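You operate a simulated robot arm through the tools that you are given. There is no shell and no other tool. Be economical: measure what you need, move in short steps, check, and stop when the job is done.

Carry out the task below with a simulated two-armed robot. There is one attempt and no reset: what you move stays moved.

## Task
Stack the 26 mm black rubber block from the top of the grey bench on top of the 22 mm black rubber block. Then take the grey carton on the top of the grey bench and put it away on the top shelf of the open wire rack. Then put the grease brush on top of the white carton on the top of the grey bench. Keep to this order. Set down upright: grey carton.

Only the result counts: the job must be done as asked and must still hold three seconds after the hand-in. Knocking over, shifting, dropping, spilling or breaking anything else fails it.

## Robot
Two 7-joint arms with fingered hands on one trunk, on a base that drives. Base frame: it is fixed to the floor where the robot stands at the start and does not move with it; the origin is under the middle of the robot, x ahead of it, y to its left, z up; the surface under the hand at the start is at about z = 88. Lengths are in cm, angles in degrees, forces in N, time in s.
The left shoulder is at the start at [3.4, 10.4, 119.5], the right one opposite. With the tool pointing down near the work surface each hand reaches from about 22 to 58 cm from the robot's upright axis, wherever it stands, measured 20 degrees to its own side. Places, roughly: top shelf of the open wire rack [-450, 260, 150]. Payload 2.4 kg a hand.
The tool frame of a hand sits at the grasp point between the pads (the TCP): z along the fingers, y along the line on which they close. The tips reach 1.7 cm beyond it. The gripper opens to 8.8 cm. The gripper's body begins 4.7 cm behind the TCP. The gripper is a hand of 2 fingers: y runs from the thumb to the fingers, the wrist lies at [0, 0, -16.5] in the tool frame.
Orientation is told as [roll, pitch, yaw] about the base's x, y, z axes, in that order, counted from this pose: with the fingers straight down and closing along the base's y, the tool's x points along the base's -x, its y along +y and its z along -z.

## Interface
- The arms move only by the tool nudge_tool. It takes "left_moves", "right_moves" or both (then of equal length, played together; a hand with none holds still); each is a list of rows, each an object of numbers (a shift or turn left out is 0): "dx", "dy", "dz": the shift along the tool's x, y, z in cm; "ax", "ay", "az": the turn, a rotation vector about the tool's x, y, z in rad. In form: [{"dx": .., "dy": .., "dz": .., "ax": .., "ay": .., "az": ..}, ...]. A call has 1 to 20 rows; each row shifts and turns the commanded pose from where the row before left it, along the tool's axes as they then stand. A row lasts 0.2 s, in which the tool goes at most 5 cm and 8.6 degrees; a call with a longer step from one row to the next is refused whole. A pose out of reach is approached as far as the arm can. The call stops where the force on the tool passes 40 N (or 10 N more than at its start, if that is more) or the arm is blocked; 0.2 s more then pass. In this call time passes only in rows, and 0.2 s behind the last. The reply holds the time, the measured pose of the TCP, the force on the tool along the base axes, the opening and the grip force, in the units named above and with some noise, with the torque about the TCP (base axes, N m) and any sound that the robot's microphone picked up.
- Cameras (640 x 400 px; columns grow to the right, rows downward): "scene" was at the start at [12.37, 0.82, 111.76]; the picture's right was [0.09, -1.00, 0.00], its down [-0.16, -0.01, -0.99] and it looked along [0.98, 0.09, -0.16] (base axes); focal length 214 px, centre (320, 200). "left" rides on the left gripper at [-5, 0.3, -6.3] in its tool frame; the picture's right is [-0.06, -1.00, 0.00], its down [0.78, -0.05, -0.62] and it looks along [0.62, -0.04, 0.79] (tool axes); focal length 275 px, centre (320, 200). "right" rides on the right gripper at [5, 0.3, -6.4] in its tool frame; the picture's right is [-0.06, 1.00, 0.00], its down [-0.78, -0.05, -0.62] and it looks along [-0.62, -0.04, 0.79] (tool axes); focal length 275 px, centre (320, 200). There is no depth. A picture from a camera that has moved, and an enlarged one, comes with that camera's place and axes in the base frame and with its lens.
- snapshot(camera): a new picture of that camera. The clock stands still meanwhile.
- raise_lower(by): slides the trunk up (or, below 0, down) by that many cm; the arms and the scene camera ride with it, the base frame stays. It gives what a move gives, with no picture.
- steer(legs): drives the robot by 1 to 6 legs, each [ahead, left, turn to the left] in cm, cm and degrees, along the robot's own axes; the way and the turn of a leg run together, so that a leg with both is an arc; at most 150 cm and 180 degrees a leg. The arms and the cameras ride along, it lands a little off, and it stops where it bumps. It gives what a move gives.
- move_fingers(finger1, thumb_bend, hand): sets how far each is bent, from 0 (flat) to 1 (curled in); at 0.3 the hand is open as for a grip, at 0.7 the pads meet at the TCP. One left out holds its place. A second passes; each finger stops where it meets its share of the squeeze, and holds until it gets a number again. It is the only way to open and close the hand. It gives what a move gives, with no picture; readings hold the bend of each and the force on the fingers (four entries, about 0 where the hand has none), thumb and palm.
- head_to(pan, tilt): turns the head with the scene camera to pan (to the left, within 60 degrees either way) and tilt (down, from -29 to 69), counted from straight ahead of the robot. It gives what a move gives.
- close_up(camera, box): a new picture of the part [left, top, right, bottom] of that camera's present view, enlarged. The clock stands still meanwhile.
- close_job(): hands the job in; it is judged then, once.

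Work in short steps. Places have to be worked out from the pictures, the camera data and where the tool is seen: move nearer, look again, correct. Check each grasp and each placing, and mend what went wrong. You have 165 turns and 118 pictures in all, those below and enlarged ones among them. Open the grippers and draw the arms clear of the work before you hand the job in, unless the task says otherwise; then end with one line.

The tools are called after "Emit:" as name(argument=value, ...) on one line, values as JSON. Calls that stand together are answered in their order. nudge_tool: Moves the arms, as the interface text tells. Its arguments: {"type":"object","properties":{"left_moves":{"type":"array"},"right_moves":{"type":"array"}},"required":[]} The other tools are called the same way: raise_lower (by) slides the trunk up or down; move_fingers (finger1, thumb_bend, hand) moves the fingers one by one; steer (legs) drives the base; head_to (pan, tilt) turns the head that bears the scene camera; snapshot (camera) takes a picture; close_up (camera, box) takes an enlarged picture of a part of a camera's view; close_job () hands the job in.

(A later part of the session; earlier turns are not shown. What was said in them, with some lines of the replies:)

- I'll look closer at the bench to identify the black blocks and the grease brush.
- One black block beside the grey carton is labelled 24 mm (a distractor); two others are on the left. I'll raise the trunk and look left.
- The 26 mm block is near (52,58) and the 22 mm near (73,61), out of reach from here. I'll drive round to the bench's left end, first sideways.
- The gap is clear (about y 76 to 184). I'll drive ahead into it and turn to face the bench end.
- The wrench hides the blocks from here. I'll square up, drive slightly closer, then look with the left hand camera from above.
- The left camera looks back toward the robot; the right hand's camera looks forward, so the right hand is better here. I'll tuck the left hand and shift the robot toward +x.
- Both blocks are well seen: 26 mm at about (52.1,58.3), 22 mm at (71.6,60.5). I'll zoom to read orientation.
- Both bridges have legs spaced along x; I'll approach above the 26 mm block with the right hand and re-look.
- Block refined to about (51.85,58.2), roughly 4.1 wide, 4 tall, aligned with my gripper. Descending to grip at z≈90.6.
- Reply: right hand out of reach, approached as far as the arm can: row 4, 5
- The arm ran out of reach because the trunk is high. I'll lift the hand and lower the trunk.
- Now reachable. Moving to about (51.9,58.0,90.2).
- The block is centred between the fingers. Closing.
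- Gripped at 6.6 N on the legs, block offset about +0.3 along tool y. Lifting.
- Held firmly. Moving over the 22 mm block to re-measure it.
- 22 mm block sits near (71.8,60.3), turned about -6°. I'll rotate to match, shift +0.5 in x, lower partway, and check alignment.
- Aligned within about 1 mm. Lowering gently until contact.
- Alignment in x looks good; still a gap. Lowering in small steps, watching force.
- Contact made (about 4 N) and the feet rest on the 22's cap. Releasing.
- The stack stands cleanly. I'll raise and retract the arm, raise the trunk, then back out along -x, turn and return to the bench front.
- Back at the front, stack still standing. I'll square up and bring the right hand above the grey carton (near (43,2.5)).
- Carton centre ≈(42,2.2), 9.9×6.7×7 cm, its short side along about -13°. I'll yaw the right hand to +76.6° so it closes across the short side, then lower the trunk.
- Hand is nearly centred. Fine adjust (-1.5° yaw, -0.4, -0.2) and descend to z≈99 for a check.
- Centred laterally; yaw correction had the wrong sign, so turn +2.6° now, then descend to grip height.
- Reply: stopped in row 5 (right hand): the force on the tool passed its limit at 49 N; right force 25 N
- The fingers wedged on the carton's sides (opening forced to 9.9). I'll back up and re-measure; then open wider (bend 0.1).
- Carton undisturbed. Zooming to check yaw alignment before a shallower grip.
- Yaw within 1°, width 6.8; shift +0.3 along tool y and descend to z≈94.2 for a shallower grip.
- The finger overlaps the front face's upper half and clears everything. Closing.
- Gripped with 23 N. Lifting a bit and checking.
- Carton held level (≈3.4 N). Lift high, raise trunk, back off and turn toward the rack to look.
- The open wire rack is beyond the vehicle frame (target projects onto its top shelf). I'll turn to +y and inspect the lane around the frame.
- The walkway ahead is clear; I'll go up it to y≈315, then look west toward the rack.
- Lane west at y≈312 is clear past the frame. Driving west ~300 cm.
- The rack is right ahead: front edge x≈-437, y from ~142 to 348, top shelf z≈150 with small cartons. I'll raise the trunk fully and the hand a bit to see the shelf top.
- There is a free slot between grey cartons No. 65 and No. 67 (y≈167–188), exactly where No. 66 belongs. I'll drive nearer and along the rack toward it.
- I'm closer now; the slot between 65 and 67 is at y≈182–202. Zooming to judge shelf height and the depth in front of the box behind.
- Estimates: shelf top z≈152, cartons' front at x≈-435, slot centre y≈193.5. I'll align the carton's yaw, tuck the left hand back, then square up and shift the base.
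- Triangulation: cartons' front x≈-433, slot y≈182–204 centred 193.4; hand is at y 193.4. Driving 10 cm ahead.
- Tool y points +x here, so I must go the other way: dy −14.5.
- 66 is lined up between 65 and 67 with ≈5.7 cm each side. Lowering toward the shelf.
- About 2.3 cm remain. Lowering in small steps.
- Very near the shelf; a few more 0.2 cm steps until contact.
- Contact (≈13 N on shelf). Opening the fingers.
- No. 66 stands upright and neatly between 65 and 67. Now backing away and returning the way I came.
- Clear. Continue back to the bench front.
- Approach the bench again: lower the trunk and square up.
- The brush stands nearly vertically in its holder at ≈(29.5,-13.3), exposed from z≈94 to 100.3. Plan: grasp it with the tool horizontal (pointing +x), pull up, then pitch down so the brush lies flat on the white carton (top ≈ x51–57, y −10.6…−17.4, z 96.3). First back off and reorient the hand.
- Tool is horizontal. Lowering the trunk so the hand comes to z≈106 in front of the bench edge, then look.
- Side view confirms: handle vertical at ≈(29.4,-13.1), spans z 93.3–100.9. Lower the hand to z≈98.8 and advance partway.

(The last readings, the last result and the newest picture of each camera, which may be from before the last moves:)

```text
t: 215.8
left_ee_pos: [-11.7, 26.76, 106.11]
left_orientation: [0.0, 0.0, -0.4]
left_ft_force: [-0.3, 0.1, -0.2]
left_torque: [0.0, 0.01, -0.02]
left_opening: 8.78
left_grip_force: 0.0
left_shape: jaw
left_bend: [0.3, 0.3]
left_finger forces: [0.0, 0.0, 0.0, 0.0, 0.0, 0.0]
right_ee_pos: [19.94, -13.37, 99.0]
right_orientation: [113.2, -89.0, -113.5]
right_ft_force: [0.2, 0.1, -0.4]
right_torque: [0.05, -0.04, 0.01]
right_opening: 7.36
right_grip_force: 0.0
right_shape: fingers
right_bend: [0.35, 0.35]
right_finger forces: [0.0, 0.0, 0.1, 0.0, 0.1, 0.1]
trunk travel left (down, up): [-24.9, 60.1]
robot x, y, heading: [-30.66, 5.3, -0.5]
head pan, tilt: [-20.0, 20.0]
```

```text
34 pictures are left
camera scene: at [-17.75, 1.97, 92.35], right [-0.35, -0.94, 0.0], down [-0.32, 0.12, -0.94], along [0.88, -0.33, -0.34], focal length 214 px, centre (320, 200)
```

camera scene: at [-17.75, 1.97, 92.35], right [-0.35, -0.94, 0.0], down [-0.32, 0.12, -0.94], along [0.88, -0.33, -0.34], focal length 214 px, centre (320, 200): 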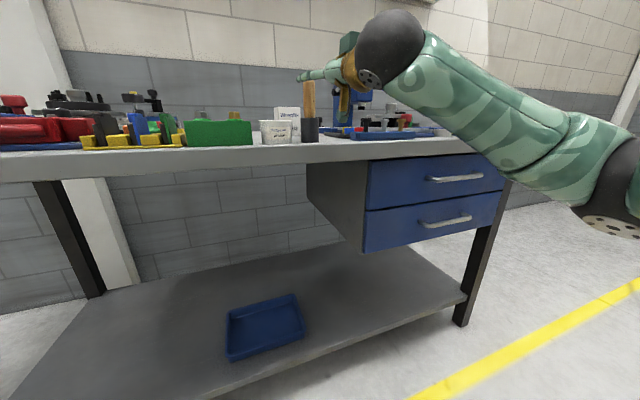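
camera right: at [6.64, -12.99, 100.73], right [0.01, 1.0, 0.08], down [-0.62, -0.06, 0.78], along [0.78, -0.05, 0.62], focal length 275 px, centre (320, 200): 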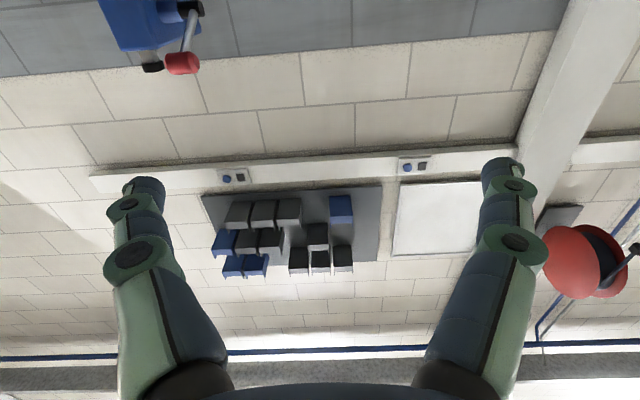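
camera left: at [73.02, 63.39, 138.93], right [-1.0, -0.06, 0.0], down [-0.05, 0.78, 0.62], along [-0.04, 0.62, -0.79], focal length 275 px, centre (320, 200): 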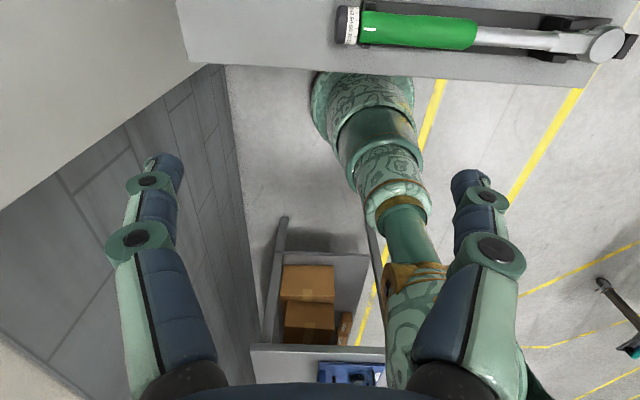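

Emit:
close_up(camera="scene", box=[270, 50, 390, 125])

```text
5.33 times, centred on (330, 88) of scene
camera zoom: at [-17.75, 1.97, 92.35], right [-0.35, -0.94, 0.0], down [-0.32, 0.12, -0.94], along [0.88, -0.33, -0.34], focal length 1144 px, centre (267, 800)
```

zoom: 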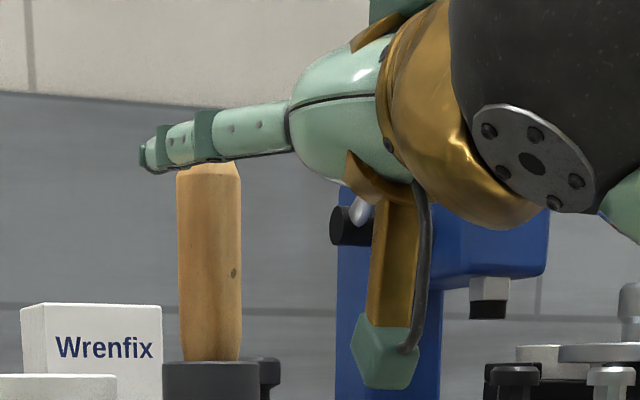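

The hand clears everything. Lower 0.8 and advance to TCP x≈28.8.

Emit:
nudge_tool(right_moves=[{"dx": 0.8, "dy": 0.1}, {"dz": 3}, {"dz": 3}, {"dz": 2.7}])

Emit:
close_up(camera="scene", box=[250, 50, 410, 150])

Emit:
snapshot(camera="right")

```text
t: 216.8
left_ee_pos: [-11.81, 26.85, 106.21]
left_orientation: [-0.1, 0.1, -0.4]
left_ft_force: [1.1, -0.2, -0.1]
left_torque: [0.01, 0.02, 0.02]
left_opening: 8.79
left_grip_force: 0.1
left_shape: jaw
left_bend: [0.3, 0.3]
left_finger forces: [0.0, 0.1, 0.1, 0.0, 0.0, 0.0]
right_ee_pos: [28.42, -13.17, 98.15]
right_orientation: [112.3, -89.0, -112.8]
right_ft_force: [0.4, -0.7, -0.4]
right_torque: [0.0, -0.01, 0.02]
right_opening: 7.33
right_grip_force: 0.0
right_shape: fingers
right_bend: [0.35, 0.35]
right_finger forces: [0.0, 0.1, 0.0, 0.1, 0.1, 0.0]
trunk travel left (down, up): [-24.9, 60.1]
robot x, y, heading: [-30.42, 5.24, -0.5]
head pan, tilt: [-20.0, 20.0]
```

```text
4.00 times, centred on (330, 100) of scene
camera zoom: at [-17.75, 1.97, 92.35], right [-0.35, -0.94, 0.0], down [-0.32, 0.12, -0.94], along [0.88, -0.33, -0.34], focal length 858 px, centre (280, 600)
```

zoom: 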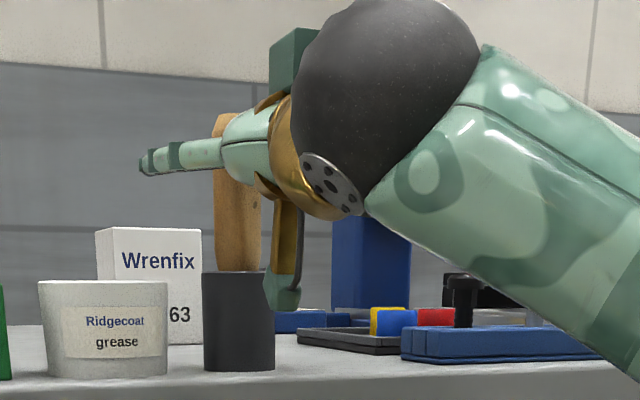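

```text
31 pictures are left
camera right: at [21.96, -12.74, 93.04], right [0.01, 1.0, 0.08], down [-0.62, -0.06, 0.78], along [0.78, -0.05, 0.62], focal length 275 px, centre (320, 200)
```

right: 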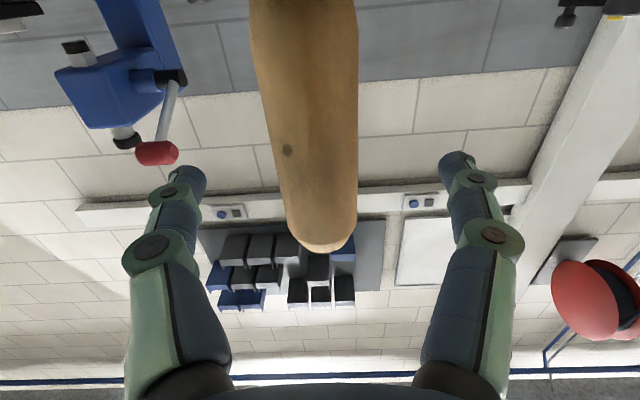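

The handle is centred between the fingers. Closing.

Emit:
move_fingers(hand="right", finger1=0.75, thumb_bend=0.75)

Emit:
snapshot(camera="right")

Emit:
close_up(camera="scene", box=[250, 50, 410, 150])

```text
t: 217.8
left_ee_pos: [-11.7, 26.71, 106.07]
left_orientation: [-0.1, 0.0, -0.5]
left_ft_force: [-1.4, 0.1, 0.3]
left_torque: [0.0, 0.08, -0.01]
left_opening: 8.78
left_grip_force: 0.2
left_shape: jaw
left_bend: [0.3, 0.3]
left_finger forces: [0.1, 0.1, 0.0, 0.0, 0.0, 0.1]
right_ee_pos: [28.37, -13.07, 98.08]
right_orientation: [113.5, -88.9, -113.8]
right_ft_force: [0.1, -0.9, 0.7]
right_torque: [0.03, -0.01, -0.01]
right_opening: 1.16
right_grip_force: 6.2
right_shape: fingers
right_bend: [0.67, 0.68]
right_finger forces: [6.5, 0.0, 0.1, 0.0, 6.2, 0.1]
trunk travel left (down, up): [-24.9, 60.1]
robot x, y, heading: [-30.27, 5.36, -0.4]
head pan, tilt: [-20.0, 20.0]
```

```text
30 pictures are left
camera right: at [21.93, -12.74, 93.06], right [0.01, 1.0, 0.08], down [-0.62, -0.06, 0.78], along [0.78, -0.05, 0.62], focal length 275 px, centre (320, 200)
```

right: 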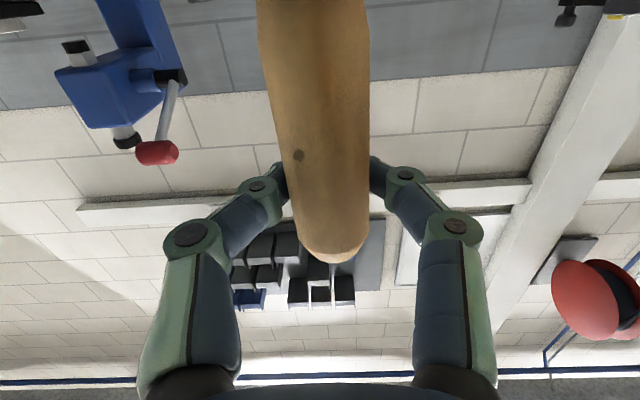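

```text
4.00 times, centred on (330, 100) of scene
camera zoom: at [-17.76, 1.97, 92.35], right [-0.35, -0.94, 0.0], down [-0.32, 0.12, -0.94], along [0.88, -0.33, -0.34], focal length 858 px, centre (280, 600)
```

zoom: 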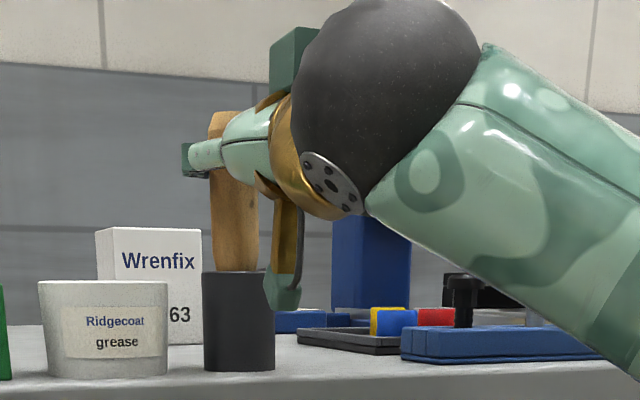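

Grip holds at 6 N. Lifting straight up with the trunk, checking the holder stays.

Emit:
raise_lower(by=3)

Emit:
close_up(camera="scene", box=[250, 50, 410, 150])

```text
t: 218.6
left_ee_pos: [-11.83, 26.88, 109.04]
left_orientation: [0.0, 0.0, -0.4]
left_ft_force: [0.1, -0.2, 0.6]
left_torque: [-0.03, 0.02, 0.03]
left_opening: 8.8
left_grip_force: 0.0
left_shape: jaw
left_bend: [0.3, 0.3]
left_finger forces: [0.0, 0.0, 0.1, 0.1, 0.1, 0.1]
right_ee_pos: [28.73, -13.14, 101.04]
right_orientation: [112.7, -89.0, -113.0]
right_ft_force: [0.7, 0.4, 0.2]
right_torque: [0.01, -0.01, 0.01]
right_opening: 1.19
right_grip_force: 6.7
right_shape: fingers
right_bend: [0.67, 0.68]
right_finger forces: [6.4, 0.0, 0.0, 0.1, 6.2, 0.1]
trunk travel left (down, up): [-27.9, 57.1]
robot x, y, heading: [-30.18, 5.36, -0.4]
head pan, tilt: [-20.0, 20.0]
```

```text
4.00 times, centred on (330, 100) of scene
camera zoom: at [-17.86, 1.98, 95.35], right [-0.35, -0.94, 0.0], down [-0.32, 0.12, -0.94], along [0.88, -0.33, -0.34], focal length 858 px, centre (280, 600)
```

zoom: 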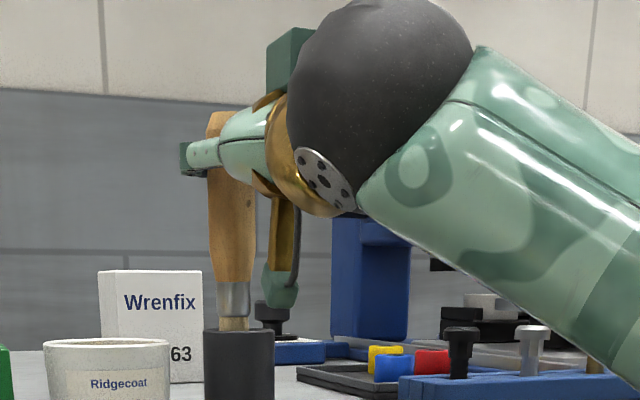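

The brush slides out cleanly and the holder stays. Raising further.

Emit:
raise_lower(by=12)

Emit:
snapshot(camera="scene")

Emit:
close_up(camera="scene", box=[250, 50, 410, 170])

```text
t: 220.1
left_ee_pos: [-11.72, 26.79, 121.11]
left_orientation: [0.0, 0.0, -0.4]
left_ft_force: [-0.9, -0.4, 0.3]
left_torque: [0.0, 0.03, 0.02]
left_opening: 8.81
left_grip_force: 0.1
left_shape: jaw
left_bend: [0.3, 0.3]
left_finger forces: [0.1, 0.0, 0.0, 0.0, 0.0, 0.1]
right_ee_pos: [28.79, -13.21, 113.08]
right_orientation: [111.5, -88.9, -112.0]
right_ft_force: [-0.8, 0.8, -1.1]
right_torque: [-0.01, 0.04, 0.01]
right_opening: 1.18
right_grip_force: 6.4
right_shape: fingers
right_bend: [0.67, 0.68]
right_finger forces: [6.5, 0.0, 0.0, 0.1, 6.1, 0.0]
trunk travel left (down, up): [-39.9, 45.1]
robot x, y, heading: [-30.55, 5.1, -0.2]
head pan, tilt: [-20.0, 20.0]
```

```text
27 pictures are left
camera scene: at [-18.25, 1.98, 107.39], right [-0.35, -0.94, 0.0], down [-0.32, 0.12, -0.94], along [0.88, -0.33, -0.34], focal length 214 px, centre (320, 200)
```

scene: 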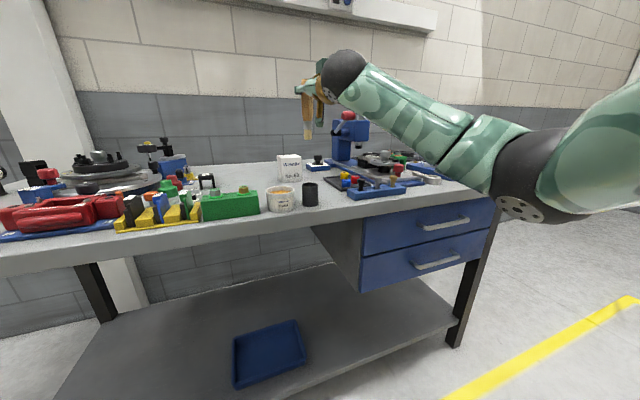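

```text
3.33 times, centred on (330, 110) of scene
camera zoom: at [-18.25, 1.98, 107.39], right [-0.35, -0.94, 0.0], down [-0.32, 0.12, -0.94], along [0.88, -0.33, -0.34], focal length 715 px, centre (287, 500)
```

zoom: 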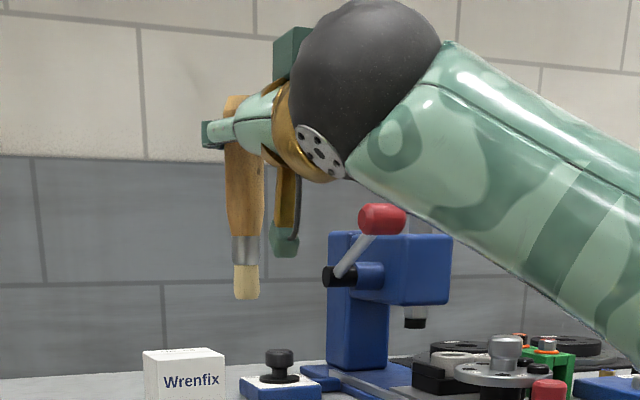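

Brush is ~13 cm long, held ~2.5 cm from the handle end. Now pitch the tool down so the brush becomes horizontal, then check.

Emit:
nudge_tool(right_moves=[{"ay": 0.141}, {"ay": 0.141}, {"ay": 0.141}, {"ay": 0.141}, {"ay": 0.141}, {"ay": 0.141}, {"ay": 0.141}, {"ay": 0.141}, {"ay": 0.141}, {"ay": 0.141}, {"ay": 0.141}])

Emit:
snapshot(camera="scene")

Emit:
snapshot(camera="right")

```text
t: 222.5
left_ee_pos: [-11.71, 26.86, 121.0]
left_orientation: [-0.1, -0.1, -0.4]
left_ft_force: [-0.3, -0.1, 0.4]
left_torque: [0.0, -0.03, 0.02]
left_opening: 8.78
left_grip_force: 0.1
left_shape: jaw
left_bend: [0.3, 0.3]
left_finger forces: [0.0, 0.0, 0.0, 0.0, 0.0, 0.0]
right_ee_pos: [25.33, -13.88, 112.62]
right_orientation: [0.9, -4.2, -0.3]
right_ft_force: [-0.2, 1.2, -0.2]
right_torque: [-0.02, -0.03, -0.02]
right_opening: 1.13
right_grip_force: 6.5
right_shape: fingers
right_bend: [0.68, 0.68]
right_finger forces: [6.3, 0.1, 0.0, 0.0, 6.0, 0.1]
right hand out of reach, approached as far as the arm can: row 10, 11
trunk travel left (down, up): [-39.9, 45.1]
robot x, y, heading: [-30.39, 5.62, -0.5]
head pan, tilt: [-20.0, 20.0]
```

```text
25 pictures are left
camera scene: at [-18.25, 1.97, 107.39], right [-0.35, -0.94, 0.0], down [-0.32, 0.12, -0.94], along [0.88, -0.33, -0.34], focal length 214 px, centre (320, 200)
```

scene: 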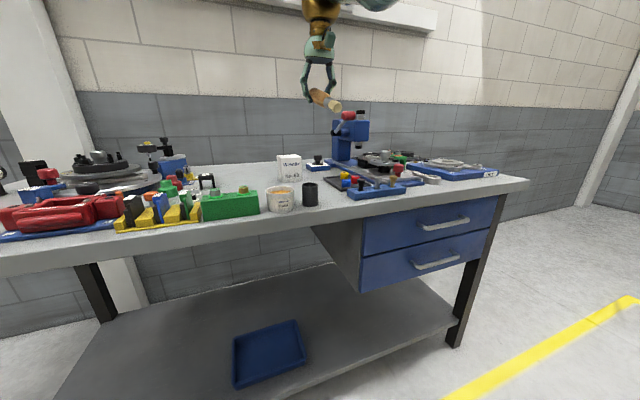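

```text
24 pictures are left
camera right: at [19.75, -13.69, 118.61], right [0.07, 1.0, 0.02], down [0.74, -0.06, 0.67], along [0.67, -0.03, -0.74], focal length 275 px, centre (320, 200)
```

right: 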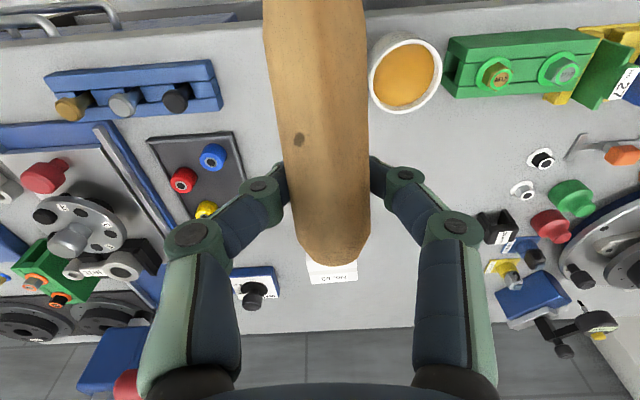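

Brush is horizontal and firmly held. Driving forward to the bench with the brush at z≈112, then correct pitch.

Emit:
steer(legs=[[34, 0, 0.5]])

Emit:
nudge_tool(right_moves=[{"dx": 1.2, "ay": 0.035}, {"dx": 1.2, "ay": 0.035}])

Emit:
head_to(pan=-18, tilt=32)

Emit:
snapshot(camera="scene")

Emit:
snapshot(camera="right")

```text
t: 224.7
left_ee_pos: [21.96, 26.55, 121.12]
left_orientation: [0.0, 0.1, -0.5]
left_ft_force: [0.0, 0.4, -0.4]
left_torque: [-0.01, -0.03, -0.02]
left_opening: 8.79
left_grip_force: 0.0
left_shape: jaw
left_bend: [0.3, 0.3]
left_finger forces: [0.0, 0.0, 0.1, 0.0, 0.0, 0.1]
right_ee_pos: [58.99, -14.29, 112.64]
right_orientation: [0.7, -4.3, -0.5]
right_ft_force: [-1.0, 0.3, 0.2]
right_torque: [-0.03, -0.01, -0.02]
right_opening: 1.15
right_grip_force: 5.8
right_shape: fingers
right_bend: [0.68, 0.68]
right_finger forces: [6.4, 0.0, 0.1, 0.0, 6.1, 0.0]
trunk travel left (down, up): [-39.9, 45.1]
robot x, y, heading: [3.29, 5.1, -0.3]
head pan, tilt: [-20.0, 20.0]
```

```text
t: 225.3
left_ee_pos: [21.98, 26.56, 121.04]
left_orientation: [0.0, 0.0, -0.4]
left_ft_force: [0.1, -0.4, 0.0]
left_torque: [-0.02, 0.01, -0.01]
left_opening: 8.77
left_grip_force: 0.0
left_shape: jaw
left_bend: [0.3, 0.3]
left_finger forces: [0.0, 0.0, 0.1, 0.0, 0.0, 0.0]
right_ee_pos: [56.5, -14.24, 112.49]
right_orientation: [0.7, -0.3, -0.3]
right_ft_force: [0.9, -0.8, -0.2]
right_torque: [0.02, -0.01, -0.02]
right_opening: 1.11
right_grip_force: 6.4
right_shape: fingers
right_bend: [0.68, 0.68]
right_finger forces: [6.2, 0.0, 0.0, 0.0, 6.0, 0.0]
trunk travel left (down, up): [-39.9, 45.1]
robot x, y, heading: [3.09, 4.54, -0.2]
head pan, tilt: [-20.0, 20.0]
```

```text
t: 226.0
left_ee_pos: [21.88, 26.58, 121.06]
left_orientation: [0.0, 0.0, -0.3]
left_ft_force: [0.2, 0.3, -0.4]
left_torque: [0.0, 0.04, -0.01]
left_opening: 8.78
left_grip_force: 0.1
left_shape: jaw
left_bend: [0.3, 0.3]
left_finger forces: [0.0, 0.0, 0.0, 0.0, 0.0, 0.0]
right_ee_pos: [56.58, -14.25, 112.55]
right_orientation: [0.8, -0.3, -0.4]
right_ft_force: [0.1, 0.5, 0.1]
right_torque: [0.01, -0.03, -0.01]
right_opening: 1.05
right_grip_force: 6.1
right_shape: fingers
right_bend: [0.68, 0.68]
right_finger forces: [6.2, 0.0, 0.0, 0.0, 6.0, 0.0]
trunk travel left (down, up): [-39.9, 45.1]
robot x, y, heading: [3.63, 5.13, -0.5]
head pan, tilt: [-18.0, 32.0]
```

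```text
23 pictures are left
camera scene: at [15.16, 2.14, 105.48], right [-0.32, -0.95, 0.0], down [-0.5, 0.17, -0.85], along [0.8, -0.27, -0.53], focal length 214 px, centre (320, 200)
```

scene: 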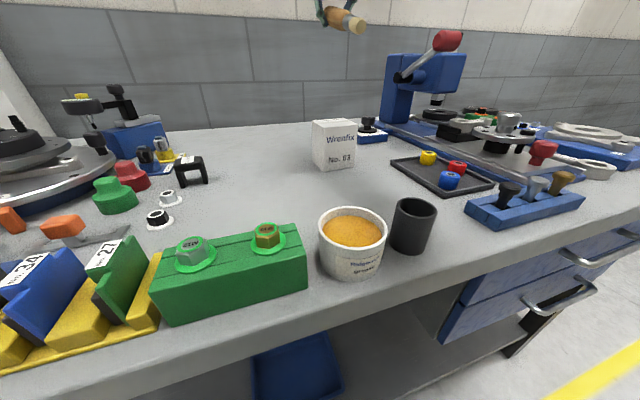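

```text
22 pictures are left
camera right: at [51.38, -13.97, 118.91], right [0.07, 1.0, 0.01], down [0.78, -0.06, 0.62], along [0.62, -0.03, -0.78], focal length 275 px, centre (320, 200)
```

right: 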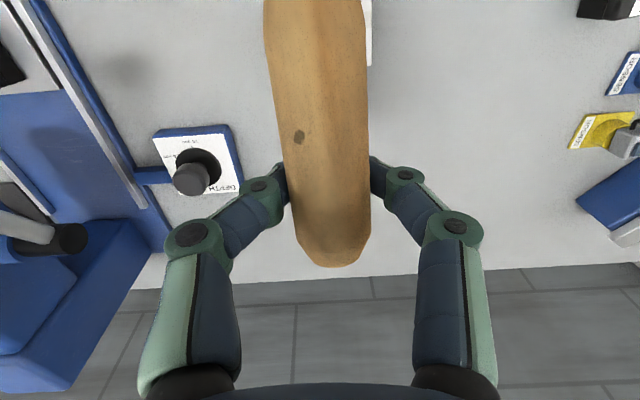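

Carton centre ≈(54.0,-13.9). Centre the brush's balance point over it: TCP to (57.2,-13.9), then lower to z≈100.

Emit:
nudge_tool(right_moves=[{"dx": -0.65, "dy": 0.3}, {"dz": 3}, {"dz": 3}, {"dz": 3}, {"dz": 2.5}])

Emit:
snapshot(camera="scene")

Emit:
close_up(camera="scene", box=[270, 60, 430, 180])

```text
t: 227.2
left_ee_pos: [21.94, 26.55, 121.09]
left_orientation: [0.1, 0.0, -0.5]
left_ft_force: [-0.3, -0.3, 0.2]
left_torque: [-0.01, -0.04, 0.01]
left_opening: 8.8
left_grip_force: 0.2
left_shape: jaw
left_bend: [0.3, 0.3]
left_finger forces: [0.0, 0.0, 0.0, 0.0, 0.0, 0.0]
right_ee_pos: [57.21, -13.78, 100.97]
right_orientation: [0.9, -0.2, -0.5]
right_ft_force: [0.4, -0.5, -0.2]
right_torque: [-0.02, -0.03, -0.01]
right_opening: 1.12
right_grip_force: 6.2
right_shape: fingers
right_bend: [0.68, 0.68]
right_finger forces: [6.3, 0.1, 0.1, 0.0, 6.1, 0.0]
trunk travel left (down, up): [-39.9, 45.1]
robot x, y, heading: [3.64, 4.97, -0.5]
head pan, tilt: [-18.0, 32.0]
```

```text
21 pictures are left
camera scene: at [15.16, 2.14, 105.48], right [-0.32, -0.95, 0.0], down [-0.5, 0.17, -0.85], along [0.8, -0.27, -0.53], focal length 214 px, centre (320, 200)
```

scene: 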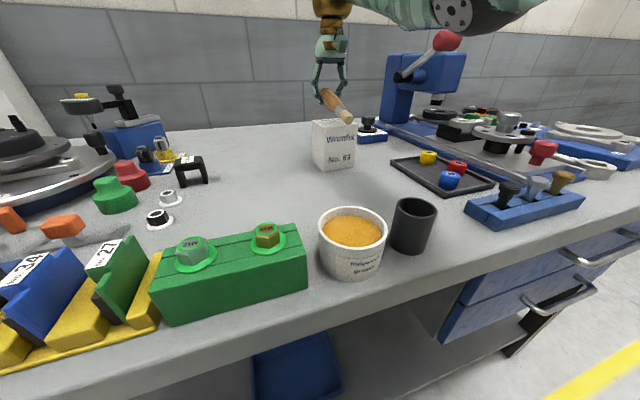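

```text
3.33 times, centred on (350, 120) of scene
camera zoom: at [15.16, 2.14, 105.48], right [-0.32, -0.95, 0.0], down [-0.5, 0.17, -0.85], along [0.8, -0.27, -0.53], focal length 715 px, centre (220, 467)
```

zoom: 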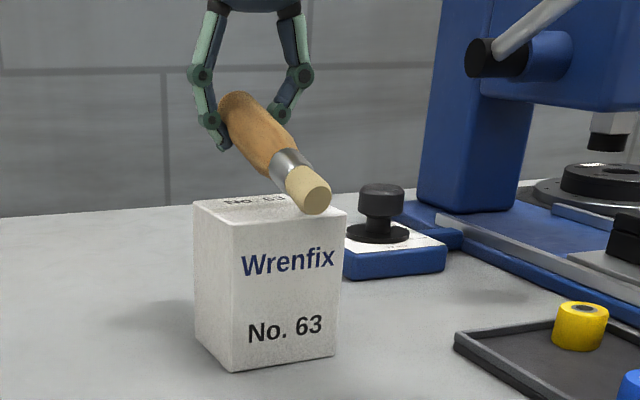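

The brush sags ~15° bristle-down in the grip; on touching the carton's front edge it should pivot flat. Lowering slowly with force checks.

Emit:
nudge_tool(right_moves=[{"dz": 0.8}, {"dz": 0.5}, {"dz": 0.4}])

Emit:
close_up(camera="scene", box=[270, 60, 430, 180])

```text
t: 228.0
left_ee_pos: [21.89, 26.61, 121.08]
left_orientation: [0.0, 0.0, -0.5]
left_ft_force: [0.4, -0.8, 0.8]
left_torque: [0.01, 0.02, 0.02]
left_opening: 8.81
left_grip_force: 0.0
left_shape: jaw
left_bend: [0.3, 0.3]
left_finger forces: [0.0, 0.1, 0.0, 0.1, 0.0, 0.0]
right_ee_pos: [57.22, -13.76, 99.28]
right_orientation: [0.9, -0.3, -0.5]
right_ft_force: [0.5, 1.1, -0.2]
right_torque: [0.04, -0.03, 0.0]
right_opening: 1.07
right_grip_force: 6.5
right_shape: fingers
right_bend: [0.68, 0.68]
right_finger forces: [6.2, 0.0, 0.1, 0.0, 6.0, 0.1]
trunk travel left (down, up): [-39.9, 45.1]
robot x, y, heading: [3.29, 5.08, -0.4]
head pan, tilt: [-18.0, 32.0]
```

```text
3.33 times, centred on (350, 120) of scene
camera zoom: at [15.15, 2.14, 105.48], right [-0.32, -0.95, 0.0], down [-0.5, 0.17, -0.85], along [0.8, -0.27, -0.53], focal length 715 px, centre (220, 467)
```

zoom: 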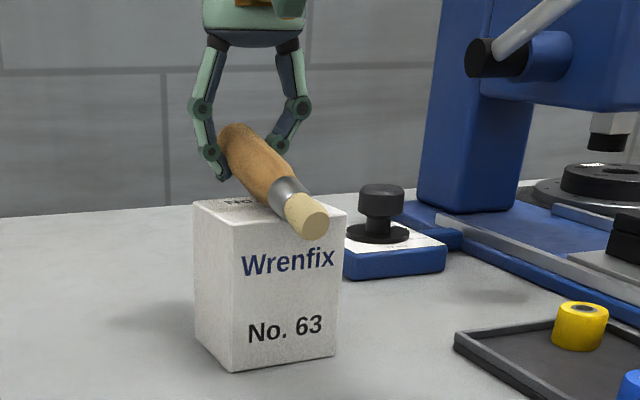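

Emit:
nudge_tool(right_moves=[{"dz": 0.3}, {"dz": 0.3}])

Emit:
close_up(camera="scene", box=[270, 60, 430, 180])

```text
t: 228.6
left_ee_pos: [21.92, 26.37, 121.19]
left_orientation: [0.0, 0.0, -0.4]
left_ft_force: [-0.5, 0.2, 0.9]
left_torque: [-0.01, 0.0, -0.02]
left_opening: 8.79
left_grip_force: 0.0
left_shape: jaw
left_bend: [0.3, 0.3]
left_finger forces: [0.1, 0.0, 0.1, 0.0, 0.0, 0.1]
right_ee_pos: [57.2, -13.6, 98.68]
right_orientation: [0.9, -0.2, -0.4]
right_ft_force: [0.4, -0.3, 0.0]
right_torque: [0.01, -0.02, 0.01]
right_opening: 1.11
right_grip_force: 6.7
right_shape: fingers
right_bend: [0.68, 0.68]
right_finger forces: [6.0, 0.1, 0.0, 0.0, 6.1, 0.1]
trunk travel left (down, up): [-39.9, 45.1]
robot x, y, heading: [3.4, 4.92, -0.4]
head pan, tilt: [-18.0, 32.0]
```

```text
3.33 times, centred on (350, 120) of scene
camera zoom: at [15.15, 2.14, 105.48], right [-0.32, -0.95, 0.0], down [-0.5, 0.17, -0.85], along [0.8, -0.27, -0.53], focal length 715 px, centre (220, 467)
```

zoom: 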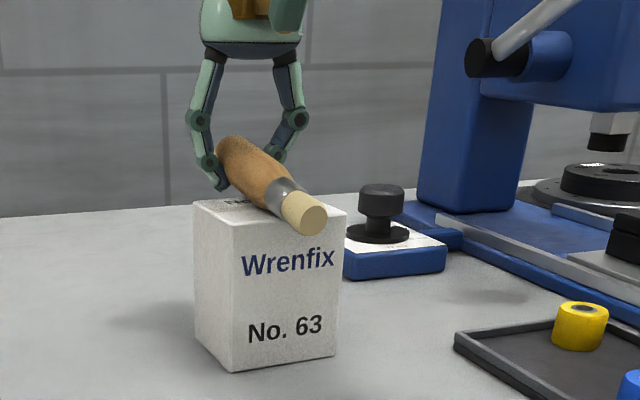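

It touched and is pivoting toward flat, with no measurable force. Continuing in small steps.

Emit:
nudge_tool(right_moves=[{"dz": 0.2}, {"dz": 0.2}])

Emit:
close_up(camera="scene", box=[270, 60, 430, 180])

```text
t: 229.2
left_ee_pos: [21.91, 26.5, 121.25]
left_orientation: [-0.1, 0.0, -0.4]
left_ft_force: [-0.6, 0.1, -0.1]
left_torque: [0.02, -0.02, -0.02]
left_opening: 8.8
left_grip_force: 0.0
left_shape: jaw
left_bend: [0.3, 0.3]
left_finger forces: [0.0, 0.0, 0.0, 0.0, 0.0, 0.1]
right_ee_pos: [57.26, -13.81, 98.37]
right_orientation: [0.8, -0.4, -0.4]
right_ft_force: [1.0, -0.7, 2.5]
right_torque: [-0.04, 0.0, 0.0]
right_opening: 1.07
right_grip_force: 7.2
right_shape: fingers
right_bend: [0.68, 0.69]
right_finger forces: [6.4, 0.0, 0.0, 0.0, 9.2, 0.1]
trunk travel left (down, up): [-39.9, 45.1]
robot x, y, heading: [3.59, 5.03, -0.0]
head pan, tilt: [-18.0, 32.0]
```

```text
3.33 times, centred on (350, 120) of scene
camera zoom: at [15.13, 2.15, 105.48], right [-0.32, -0.95, 0.0], down [-0.5, 0.17, -0.85], along [0.8, -0.27, -0.53], focal length 715 px, centre (220, 467)
```

zoom: 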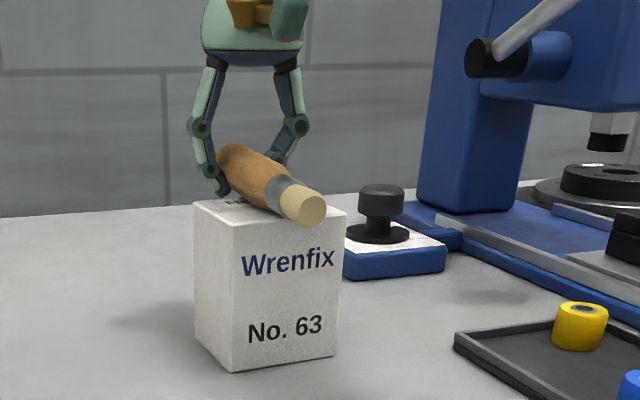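

Nearly flat and lightly in contact. Opening slightly first to let it settle between the fingers.

Emit:
move_fingers(hand="right", finger1=0.62, thumb_bend=0.62)

Emit:
close_up(camera="scene", box=[270, 60, 430, 180])

Emit:
snapshot(camera="right")

```text
t: 230.2
left_ee_pos: [21.94, 26.53, 121.05]
left_orientation: [-0.2, 0.0, -0.4]
left_ft_force: [1.0, 0.5, 0.4]
left_torque: [0.02, 0.0, -0.03]
left_opening: 8.8
left_grip_force: 0.1
left_shape: jaw
left_bend: [0.3, 0.3]
left_finger forces: [0.0, 0.1, 0.0, 0.1, 0.0, 0.1]
right_ee_pos: [57.1, -13.67, 98.46]
right_orientation: [0.8, -0.2, -0.4]
right_ft_force: [2.9, 0.7, 10.5]
right_torque: [-0.12, -0.01, 0.04]
right_opening: 1.33
right_grip_force: 6.8
right_shape: fingers
right_bend: [0.59, 0.65]
right_finger forces: [1.4, 0.0, 0.0, 0.0, 12.5, 0.0]
trunk travel left (down, up): [-39.9, 45.1]
robot x, y, heading: [3.31, 4.87, -0.5]
head pan, tilt: [-18.0, 32.0]
```

```text
3.33 times, centred on (350, 120) of scene
camera zoom: at [15.11, 2.18, 105.49], right [-0.32, -0.95, 0.0], down [-0.5, 0.17, -0.85], along [0.8, -0.27, -0.53], focal length 715 px, centre (220, 467)
```

zoom: 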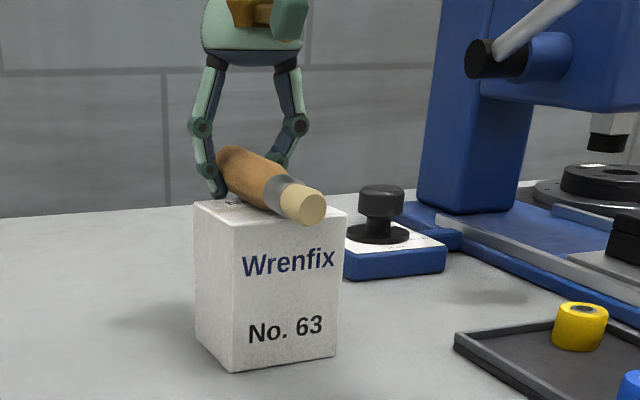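

```text
15 pictures are left
camera right: at [52.07, -13.44, 104.75], right [0.07, 1.0, 0.01], down [0.78, -0.06, 0.62], along [0.62, -0.03, -0.78], focal length 275 px, centre (320, 200)
```

right: 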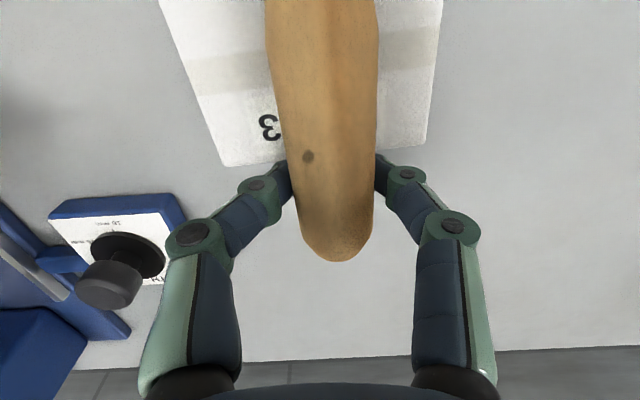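

The thumb tip now presses the carton's back edge (10 N). Raise slightly to relieve it, then open more.

Emit:
nudge_tool(right_moves=[{"dz": -0.2}, {"dz": -0.2}])

Emit:
move_fingers(hand="right", finger1=0.57, thumb_bend=0.6)

Emit:
snapshot(camera="right")

```text
t: 230.8
left_ee_pos: [21.89, 26.54, 121.08]
left_orientation: [-0.1, -0.1, -0.5]
left_ft_force: [0.0, 0.0, 0.2]
left_torque: [0.02, 0.0, 0.02]
left_opening: 8.8
left_grip_force: 0.1
left_shape: jaw
left_bend: [0.3, 0.3]
left_finger forces: [0.0, 0.0, 0.0, 0.0, 0.1, 0.1]
right_ee_pos: [57.24, -13.83, 98.61]
right_orientation: [0.8, -0.2, -0.4]
right_ft_force: [0.3, 0.2, 0.8]
right_torque: [0.0, -0.01, 0.05]
right_opening: 1.51
right_grip_force: 0.2
right_shape: fingers
right_bend: [0.6, 0.62]
right_finger forces: [0.5, 0.0, 0.0, 0.1, 0.4, 0.1]
trunk travel left (down, up): [-39.9, 45.1]
robot x, y, heading: [3.84, 4.81, -0.5]
head pan, tilt: [-18.0, 32.0]
```

```text
t: 231.8
left_ee_pos: [21.89, 26.53, 121.18]
left_orientation: [0.0, 0.1, -0.4]
left_ft_force: [0.5, -0.6, -0.7]
left_torque: [-0.01, -0.02, 0.0]
left_opening: 8.75
left_grip_force: 0.1
left_shape: jaw
left_bend: [0.3, 0.3]
left_finger forces: [0.0, 0.0, 0.0, 0.0, 0.0, 0.0]
right_ee_pos: [57.26, -13.78, 98.76]
right_orientation: [0.8, -0.3, -0.5]
right_ft_force: [1.0, 0.3, 0.1]
right_torque: [-0.01, 0.04, 0.0]
right_opening: 2.08
right_grip_force: 0.0
right_shape: fingers
right_bend: [0.56, 0.6]
right_finger forces: [0.1, 0.0, 0.0, 0.0, 0.0, 0.1]
trunk travel left (down, up): [-39.9, 45.1]
robot x, y, heading: [4.15, 4.99, -0.5]
head pan, tilt: [-18.0, 32.0]
```

```text
14 pictures are left
camera right: at [52.11, -13.49, 105.06], right [0.07, 1.0, 0.01], down [0.78, -0.06, 0.62], along [0.62, -0.03, -0.78], focal length 275 px, centre (320, 200)
```

right: 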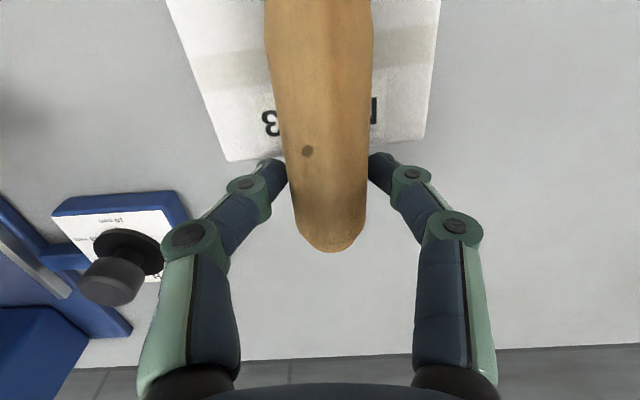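

Brush is free and resting on the carton. Raise a little, open further, and then withdraw upward.

Emit:
nudge_tool(right_moves=[{"dz": -0.3}, {"dz": -0.3}])

Emit:
move_fingers(hand="right", finger1=0.44, thumb_bend=0.44)

Emit:
close_up(camera="scene", box=[270, 60, 430, 180])

```text
t: 232.4
left_ee_pos: [21.8, 26.47, 121.24]
left_orientation: [0.0, 0.0, -0.4]
left_ft_force: [-0.5, 0.2, -0.5]
left_torque: [0.01, 0.02, 0.0]
left_opening: 8.79
left_grip_force: 0.0
left_shape: jaw
left_bend: [0.3, 0.3]
left_finger forces: [0.1, 0.0, 0.0, 0.0, 0.0, 0.0]
right_ee_pos: [57.29, -13.66, 99.21]
right_orientation: [0.8, -0.2, -0.5]
right_ft_force: [0.2, -0.3, -0.4]
right_torque: [-0.01, -0.01, -0.02]
right_opening: 2.07
right_grip_force: 0.1
right_shape: fingers
right_bend: [0.56, 0.6]
right_finger forces: [0.1, 0.0, 0.0, 0.0, 0.1, 0.1]
trunk travel left (down, up): [-39.9, 45.1]
robot x, y, heading: [3.28, 5.55, -0.2]
head pan, tilt: [-18.0, 32.0]
```

```text
t: 233.4
left_ee_pos: [21.87, 26.6, 121.07]
left_orientation: [0.0, 0.0, -0.5]
left_ft_force: [-0.4, 0.1, -0.4]
left_torque: [-0.01, -0.02, 0.04]
left_opening: 8.8
left_grip_force: 0.0
left_shape: jaw
left_bend: [0.3, 0.3]
left_finger forces: [0.0, 0.0, 0.1, 0.0, 0.1, 0.1]
right_ee_pos: [57.27, -13.62, 99.28]
right_orientation: [0.7, -0.2, -0.3]
right_ft_force: [-1.0, -0.2, -0.3]
right_torque: [-0.03, 0.0, -0.04]
right_opening: 5.25
right_grip_force: 0.1
right_shape: fingers
right_bend: [0.44, 0.44]
right_finger forces: [0.0, 0.1, 0.0, 0.0, 0.0, 0.0]
trunk travel left (down, up): [-39.9, 45.1]
robot x, y, heading: [3.19, 5.06, -0.5]
head pan, tilt: [-18.0, 32.0]
```

```text
3.33 times, centred on (350, 120) of scene
camera zoom: at [15.15, 2.14, 105.48], right [-0.32, -0.95, 0.0], down [-0.5, 0.17, -0.85], along [0.8, -0.27, -0.53], focal length 715 px, centre (220, 467)
```

zoom: 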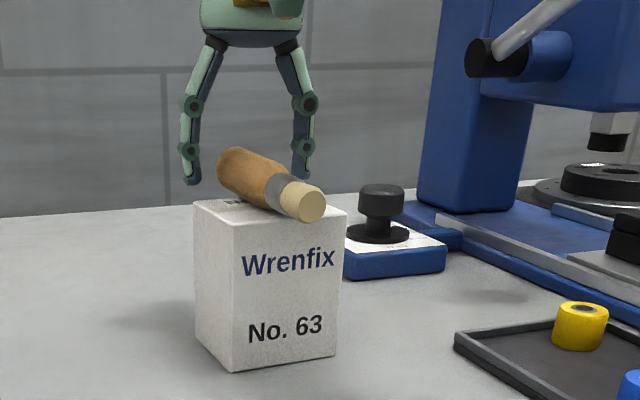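

The brush rests stably on the carton. Withdrawing the hand upward, then checking everything.

Emit:
nudge_tool(right_moves=[{"dz": -2}, {"dz": -3}, {"dz": -4}, {"dz": -4}, {"dz": -4}])

Emit:
steer(legs=[[-25, 0, 0]])

Emit:
raise_lower(by=15)

Emit:
head_to(pan=0, tilt=30)

Emit:
snapshot(camera="scene")

Emit:
close_up(camera="scene", box=[320, 100, 480, 220])

Emit:
close_up(camera="scene", box=[80, 100, 280, 225])

```text
t: 234.6
left_ee_pos: [21.77, 26.56, 121.18]
left_orientation: [0.0, 0.0, -0.4]
left_ft_force: [0.5, -0.1, 0.0]
left_torque: [-0.01, -0.01, -0.01]
left_opening: 8.77
left_grip_force: 0.1
left_shape: jaw
left_bend: [0.3, 0.3]
left_finger forces: [0.1, 0.1, 0.0, 0.1, 0.0, 0.0]
right_ee_pos: [56.6, -14.21, 116.46]
right_orientation: [0.8, -0.2, -0.4]
right_ft_force: [0.2, -0.8, -0.6]
right_torque: [-0.03, -0.03, 0.02]
right_opening: 5.24
right_grip_force: 0.1
right_shape: fingers
right_bend: [0.44, 0.44]
right_finger forces: [0.0, 0.1, 0.0, 0.0, 0.0, 0.0]
trunk travel left (down, up): [-39.9, 45.1]
robot x, y, heading: [3.29, 4.66, -0.3]
head pan, tilt: [-18.0, 32.0]
```

```text
t: 236.4
left_ee_pos: [-3.11, 26.61, 121.17]
left_orientation: [0.0, 0.0, -0.6]
left_ft_force: [0.2, -0.5, 0.2]
left_torque: [0.01, -0.03, 0.0]
left_opening: 8.76
left_grip_force: 0.1
left_shape: jaw
left_bend: [0.3, 0.3]
left_finger forces: [0.0, 0.0, 0.1, 0.0, 0.0, 0.1]
right_ee_pos: [31.58, -14.16, 116.38]
right_orientation: [0.7, -0.3, -0.4]
right_ft_force: [0.0, -0.3, 0.7]
right_torque: [0.03, 0.0, 0.0]
right_opening: 5.25
right_grip_force: 0.2
right_shape: fingers
right_bend: [0.44, 0.44]
right_finger forces: [0.0, 0.0, 0.1, 0.0, 0.0, 0.0]
trunk travel left (down, up): [-39.9, 45.1]
robot x, y, heading: [-21.59, 5.4, -0.3]
head pan, tilt: [-18.0, 32.0]
```

```text
t: 238.2
left_ee_pos: [-3.11, 26.77, 136.06]
left_orientation: [0.0, 0.0, -0.6]
left_ft_force: [0.2, 0.5, -0.6]
left_torque: [0.0, -0.01, 0.02]
left_opening: 8.79
left_grip_force: 0.1
left_shape: jaw
left_bend: [0.3, 0.3]
left_finger forces: [0.0, 0.0, 0.0, 0.0, 0.0, 0.0]
right_ee_pos: [30.55, -14.24, 133.27]
right_orientation: [0.7, -2.2, -0.6]
right_ft_force: [0.0, 0.3, 0.4]
right_torque: [-0.01, 0.03, 0.01]
right_opening: 5.22
right_grip_force: 0.0
right_shape: fingers
right_bend: [0.44, 0.44]
right_finger forces: [0.0, 0.1, 0.0, 0.0, 0.1, 0.0]
trunk travel left (down, up): [-54.9, 30.1]
robot x, y, heading: [-21.57, 5.45, -0.4]
head pan, tilt: [-18.0, 32.0]
```

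```text
t: 239.0
left_ee_pos: [-3.12, 26.69, 136.1]
left_orientation: [0.1, 0.0, -0.6]
left_ft_force: [-0.2, 0.4, -0.4]
left_torque: [0.03, -0.02, 0.01]
left_opening: 8.77
left_grip_force: 0.0
left_shape: jaw
left_bend: [0.3, 0.3]
left_finger forces: [0.0, 0.1, 0.0, 0.0, 0.1, 0.0]
right_ee_pos: [30.62, -14.15, 133.2]
right_orientation: [0.7, -2.4, -0.6]
right_ft_force: [0.4, 0.2, -0.2]
right_torque: [0.0, -0.04, 0.04]
right_opening: 5.23
right_grip_force: 0.0
right_shape: fingers
right_bend: [0.44, 0.44]
right_finger forces: [0.1, 0.0, 0.1, 0.0, 0.1, 0.0]
trunk travel left (down, up): [-54.9, 30.1]
robot x, y, heading: [-21.74, 5.43, -0.3]
head pan, tilt: [0.0, 30.0]
```

```text
12 pictures are left
camera scene: at [-9.59, 5.1, 120.88], right [-0.01, -1.0, 0.0], down [-0.5, 0.01, -0.87], along [0.87, -0.01, -0.5], focal length 214 px, centre (320, 200)
```

scene: 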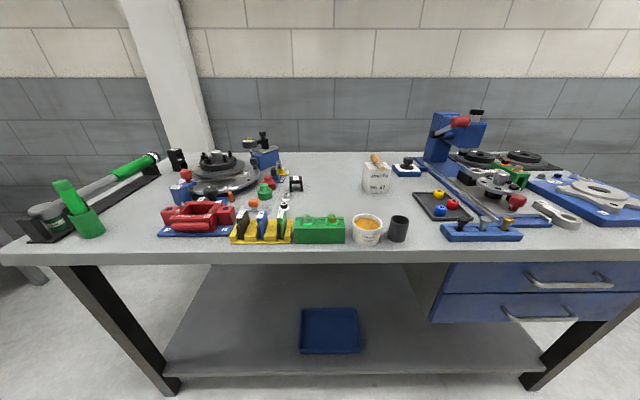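

```text
3.33 times, centred on (400, 160) of scene
camera zoom: at [-9.59, 5.1, 120.88], right [-0.01, -1.0, 0.0], down [-0.5, 0.01, -0.87], along [0.87, -0.01, -0.5], focal length 715 px, centre (53, 333)
```

zoom: 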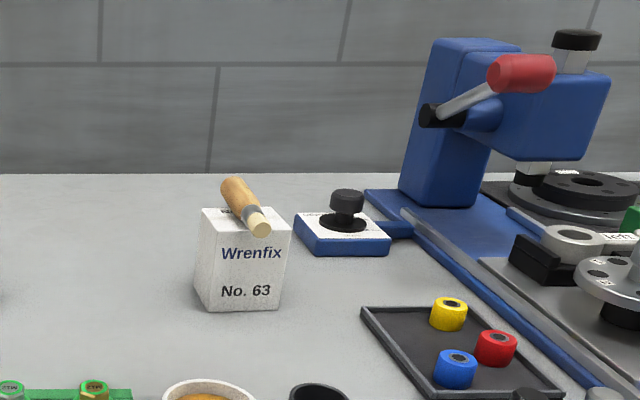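

```text
3.20 times, centred on (180, 162) of scene
camera zoom: at [-9.59, 5.1, 120.88], right [-0.01, -1.0, 0.0], down [-0.5, 0.01, -0.87], along [0.87, -0.01, -0.5], focal length 686 px, centre (768, 320)
```

zoom: 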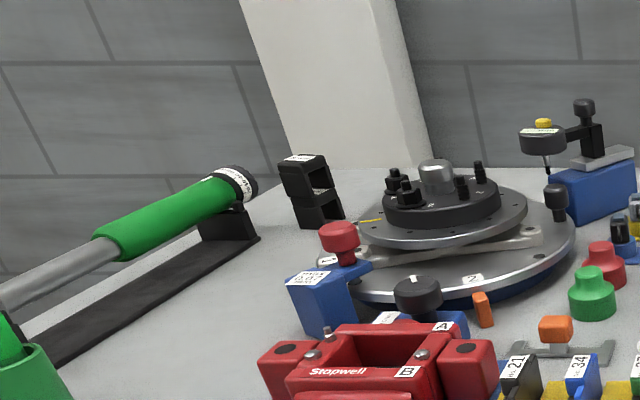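

Stack, brush and surroundings are all in order, and the carton is on the shelf. Opening the right gripper fully and handing in.

Emit:
move_fingers(hand="right", finger1=0.3, thumb_bend=0.3)

Emit:
close_job()

```text
t: 240.0
left_ee_pos: [-3.12, 26.7, 136.08]
left_orientation: [-0.1, 0.0, -0.6]
left_ft_force: [-0.3, -0.4, 1.2]
left_torque: [-0.02, -0.03, 0.02]
left_opening: 8.79
left_grip_force: 0.1
left_shape: jaw
left_bend: [0.3, 0.3]
left_finger forces: [0.0, 0.0, 0.0, 0.0, 0.0, 0.0]
right_ee_pos: [30.53, -14.15, 133.26]
right_orientation: [0.6, -2.3, -0.6]
right_ft_force: [0.6, -0.4, -0.1]
right_torque: [0.0, 0.0, -0.01]
right_opening: 8.34
right_grip_force: 0.0
right_shape: fingers
right_bend: [0.3, 0.3]
right_finger forces: [0.0, 0.0, 0.0, 0.1, 0.1, 0.0]
trunk travel left (down, up): [-54.9, 30.1]
robot x, y, heading: [-21.45, 5.15, -0.6]
head pan, tilt: [0.0, 30.0]
```

```text
The job is handed in.
```

The job is handed in, done in the order asked: the 26 mm block is stacked on the 22 mm block, the grey carton (No. 66) stands upright on the rack's top shelf between No. 65 and No. 67, and the grease brush lies on top of the white carton.
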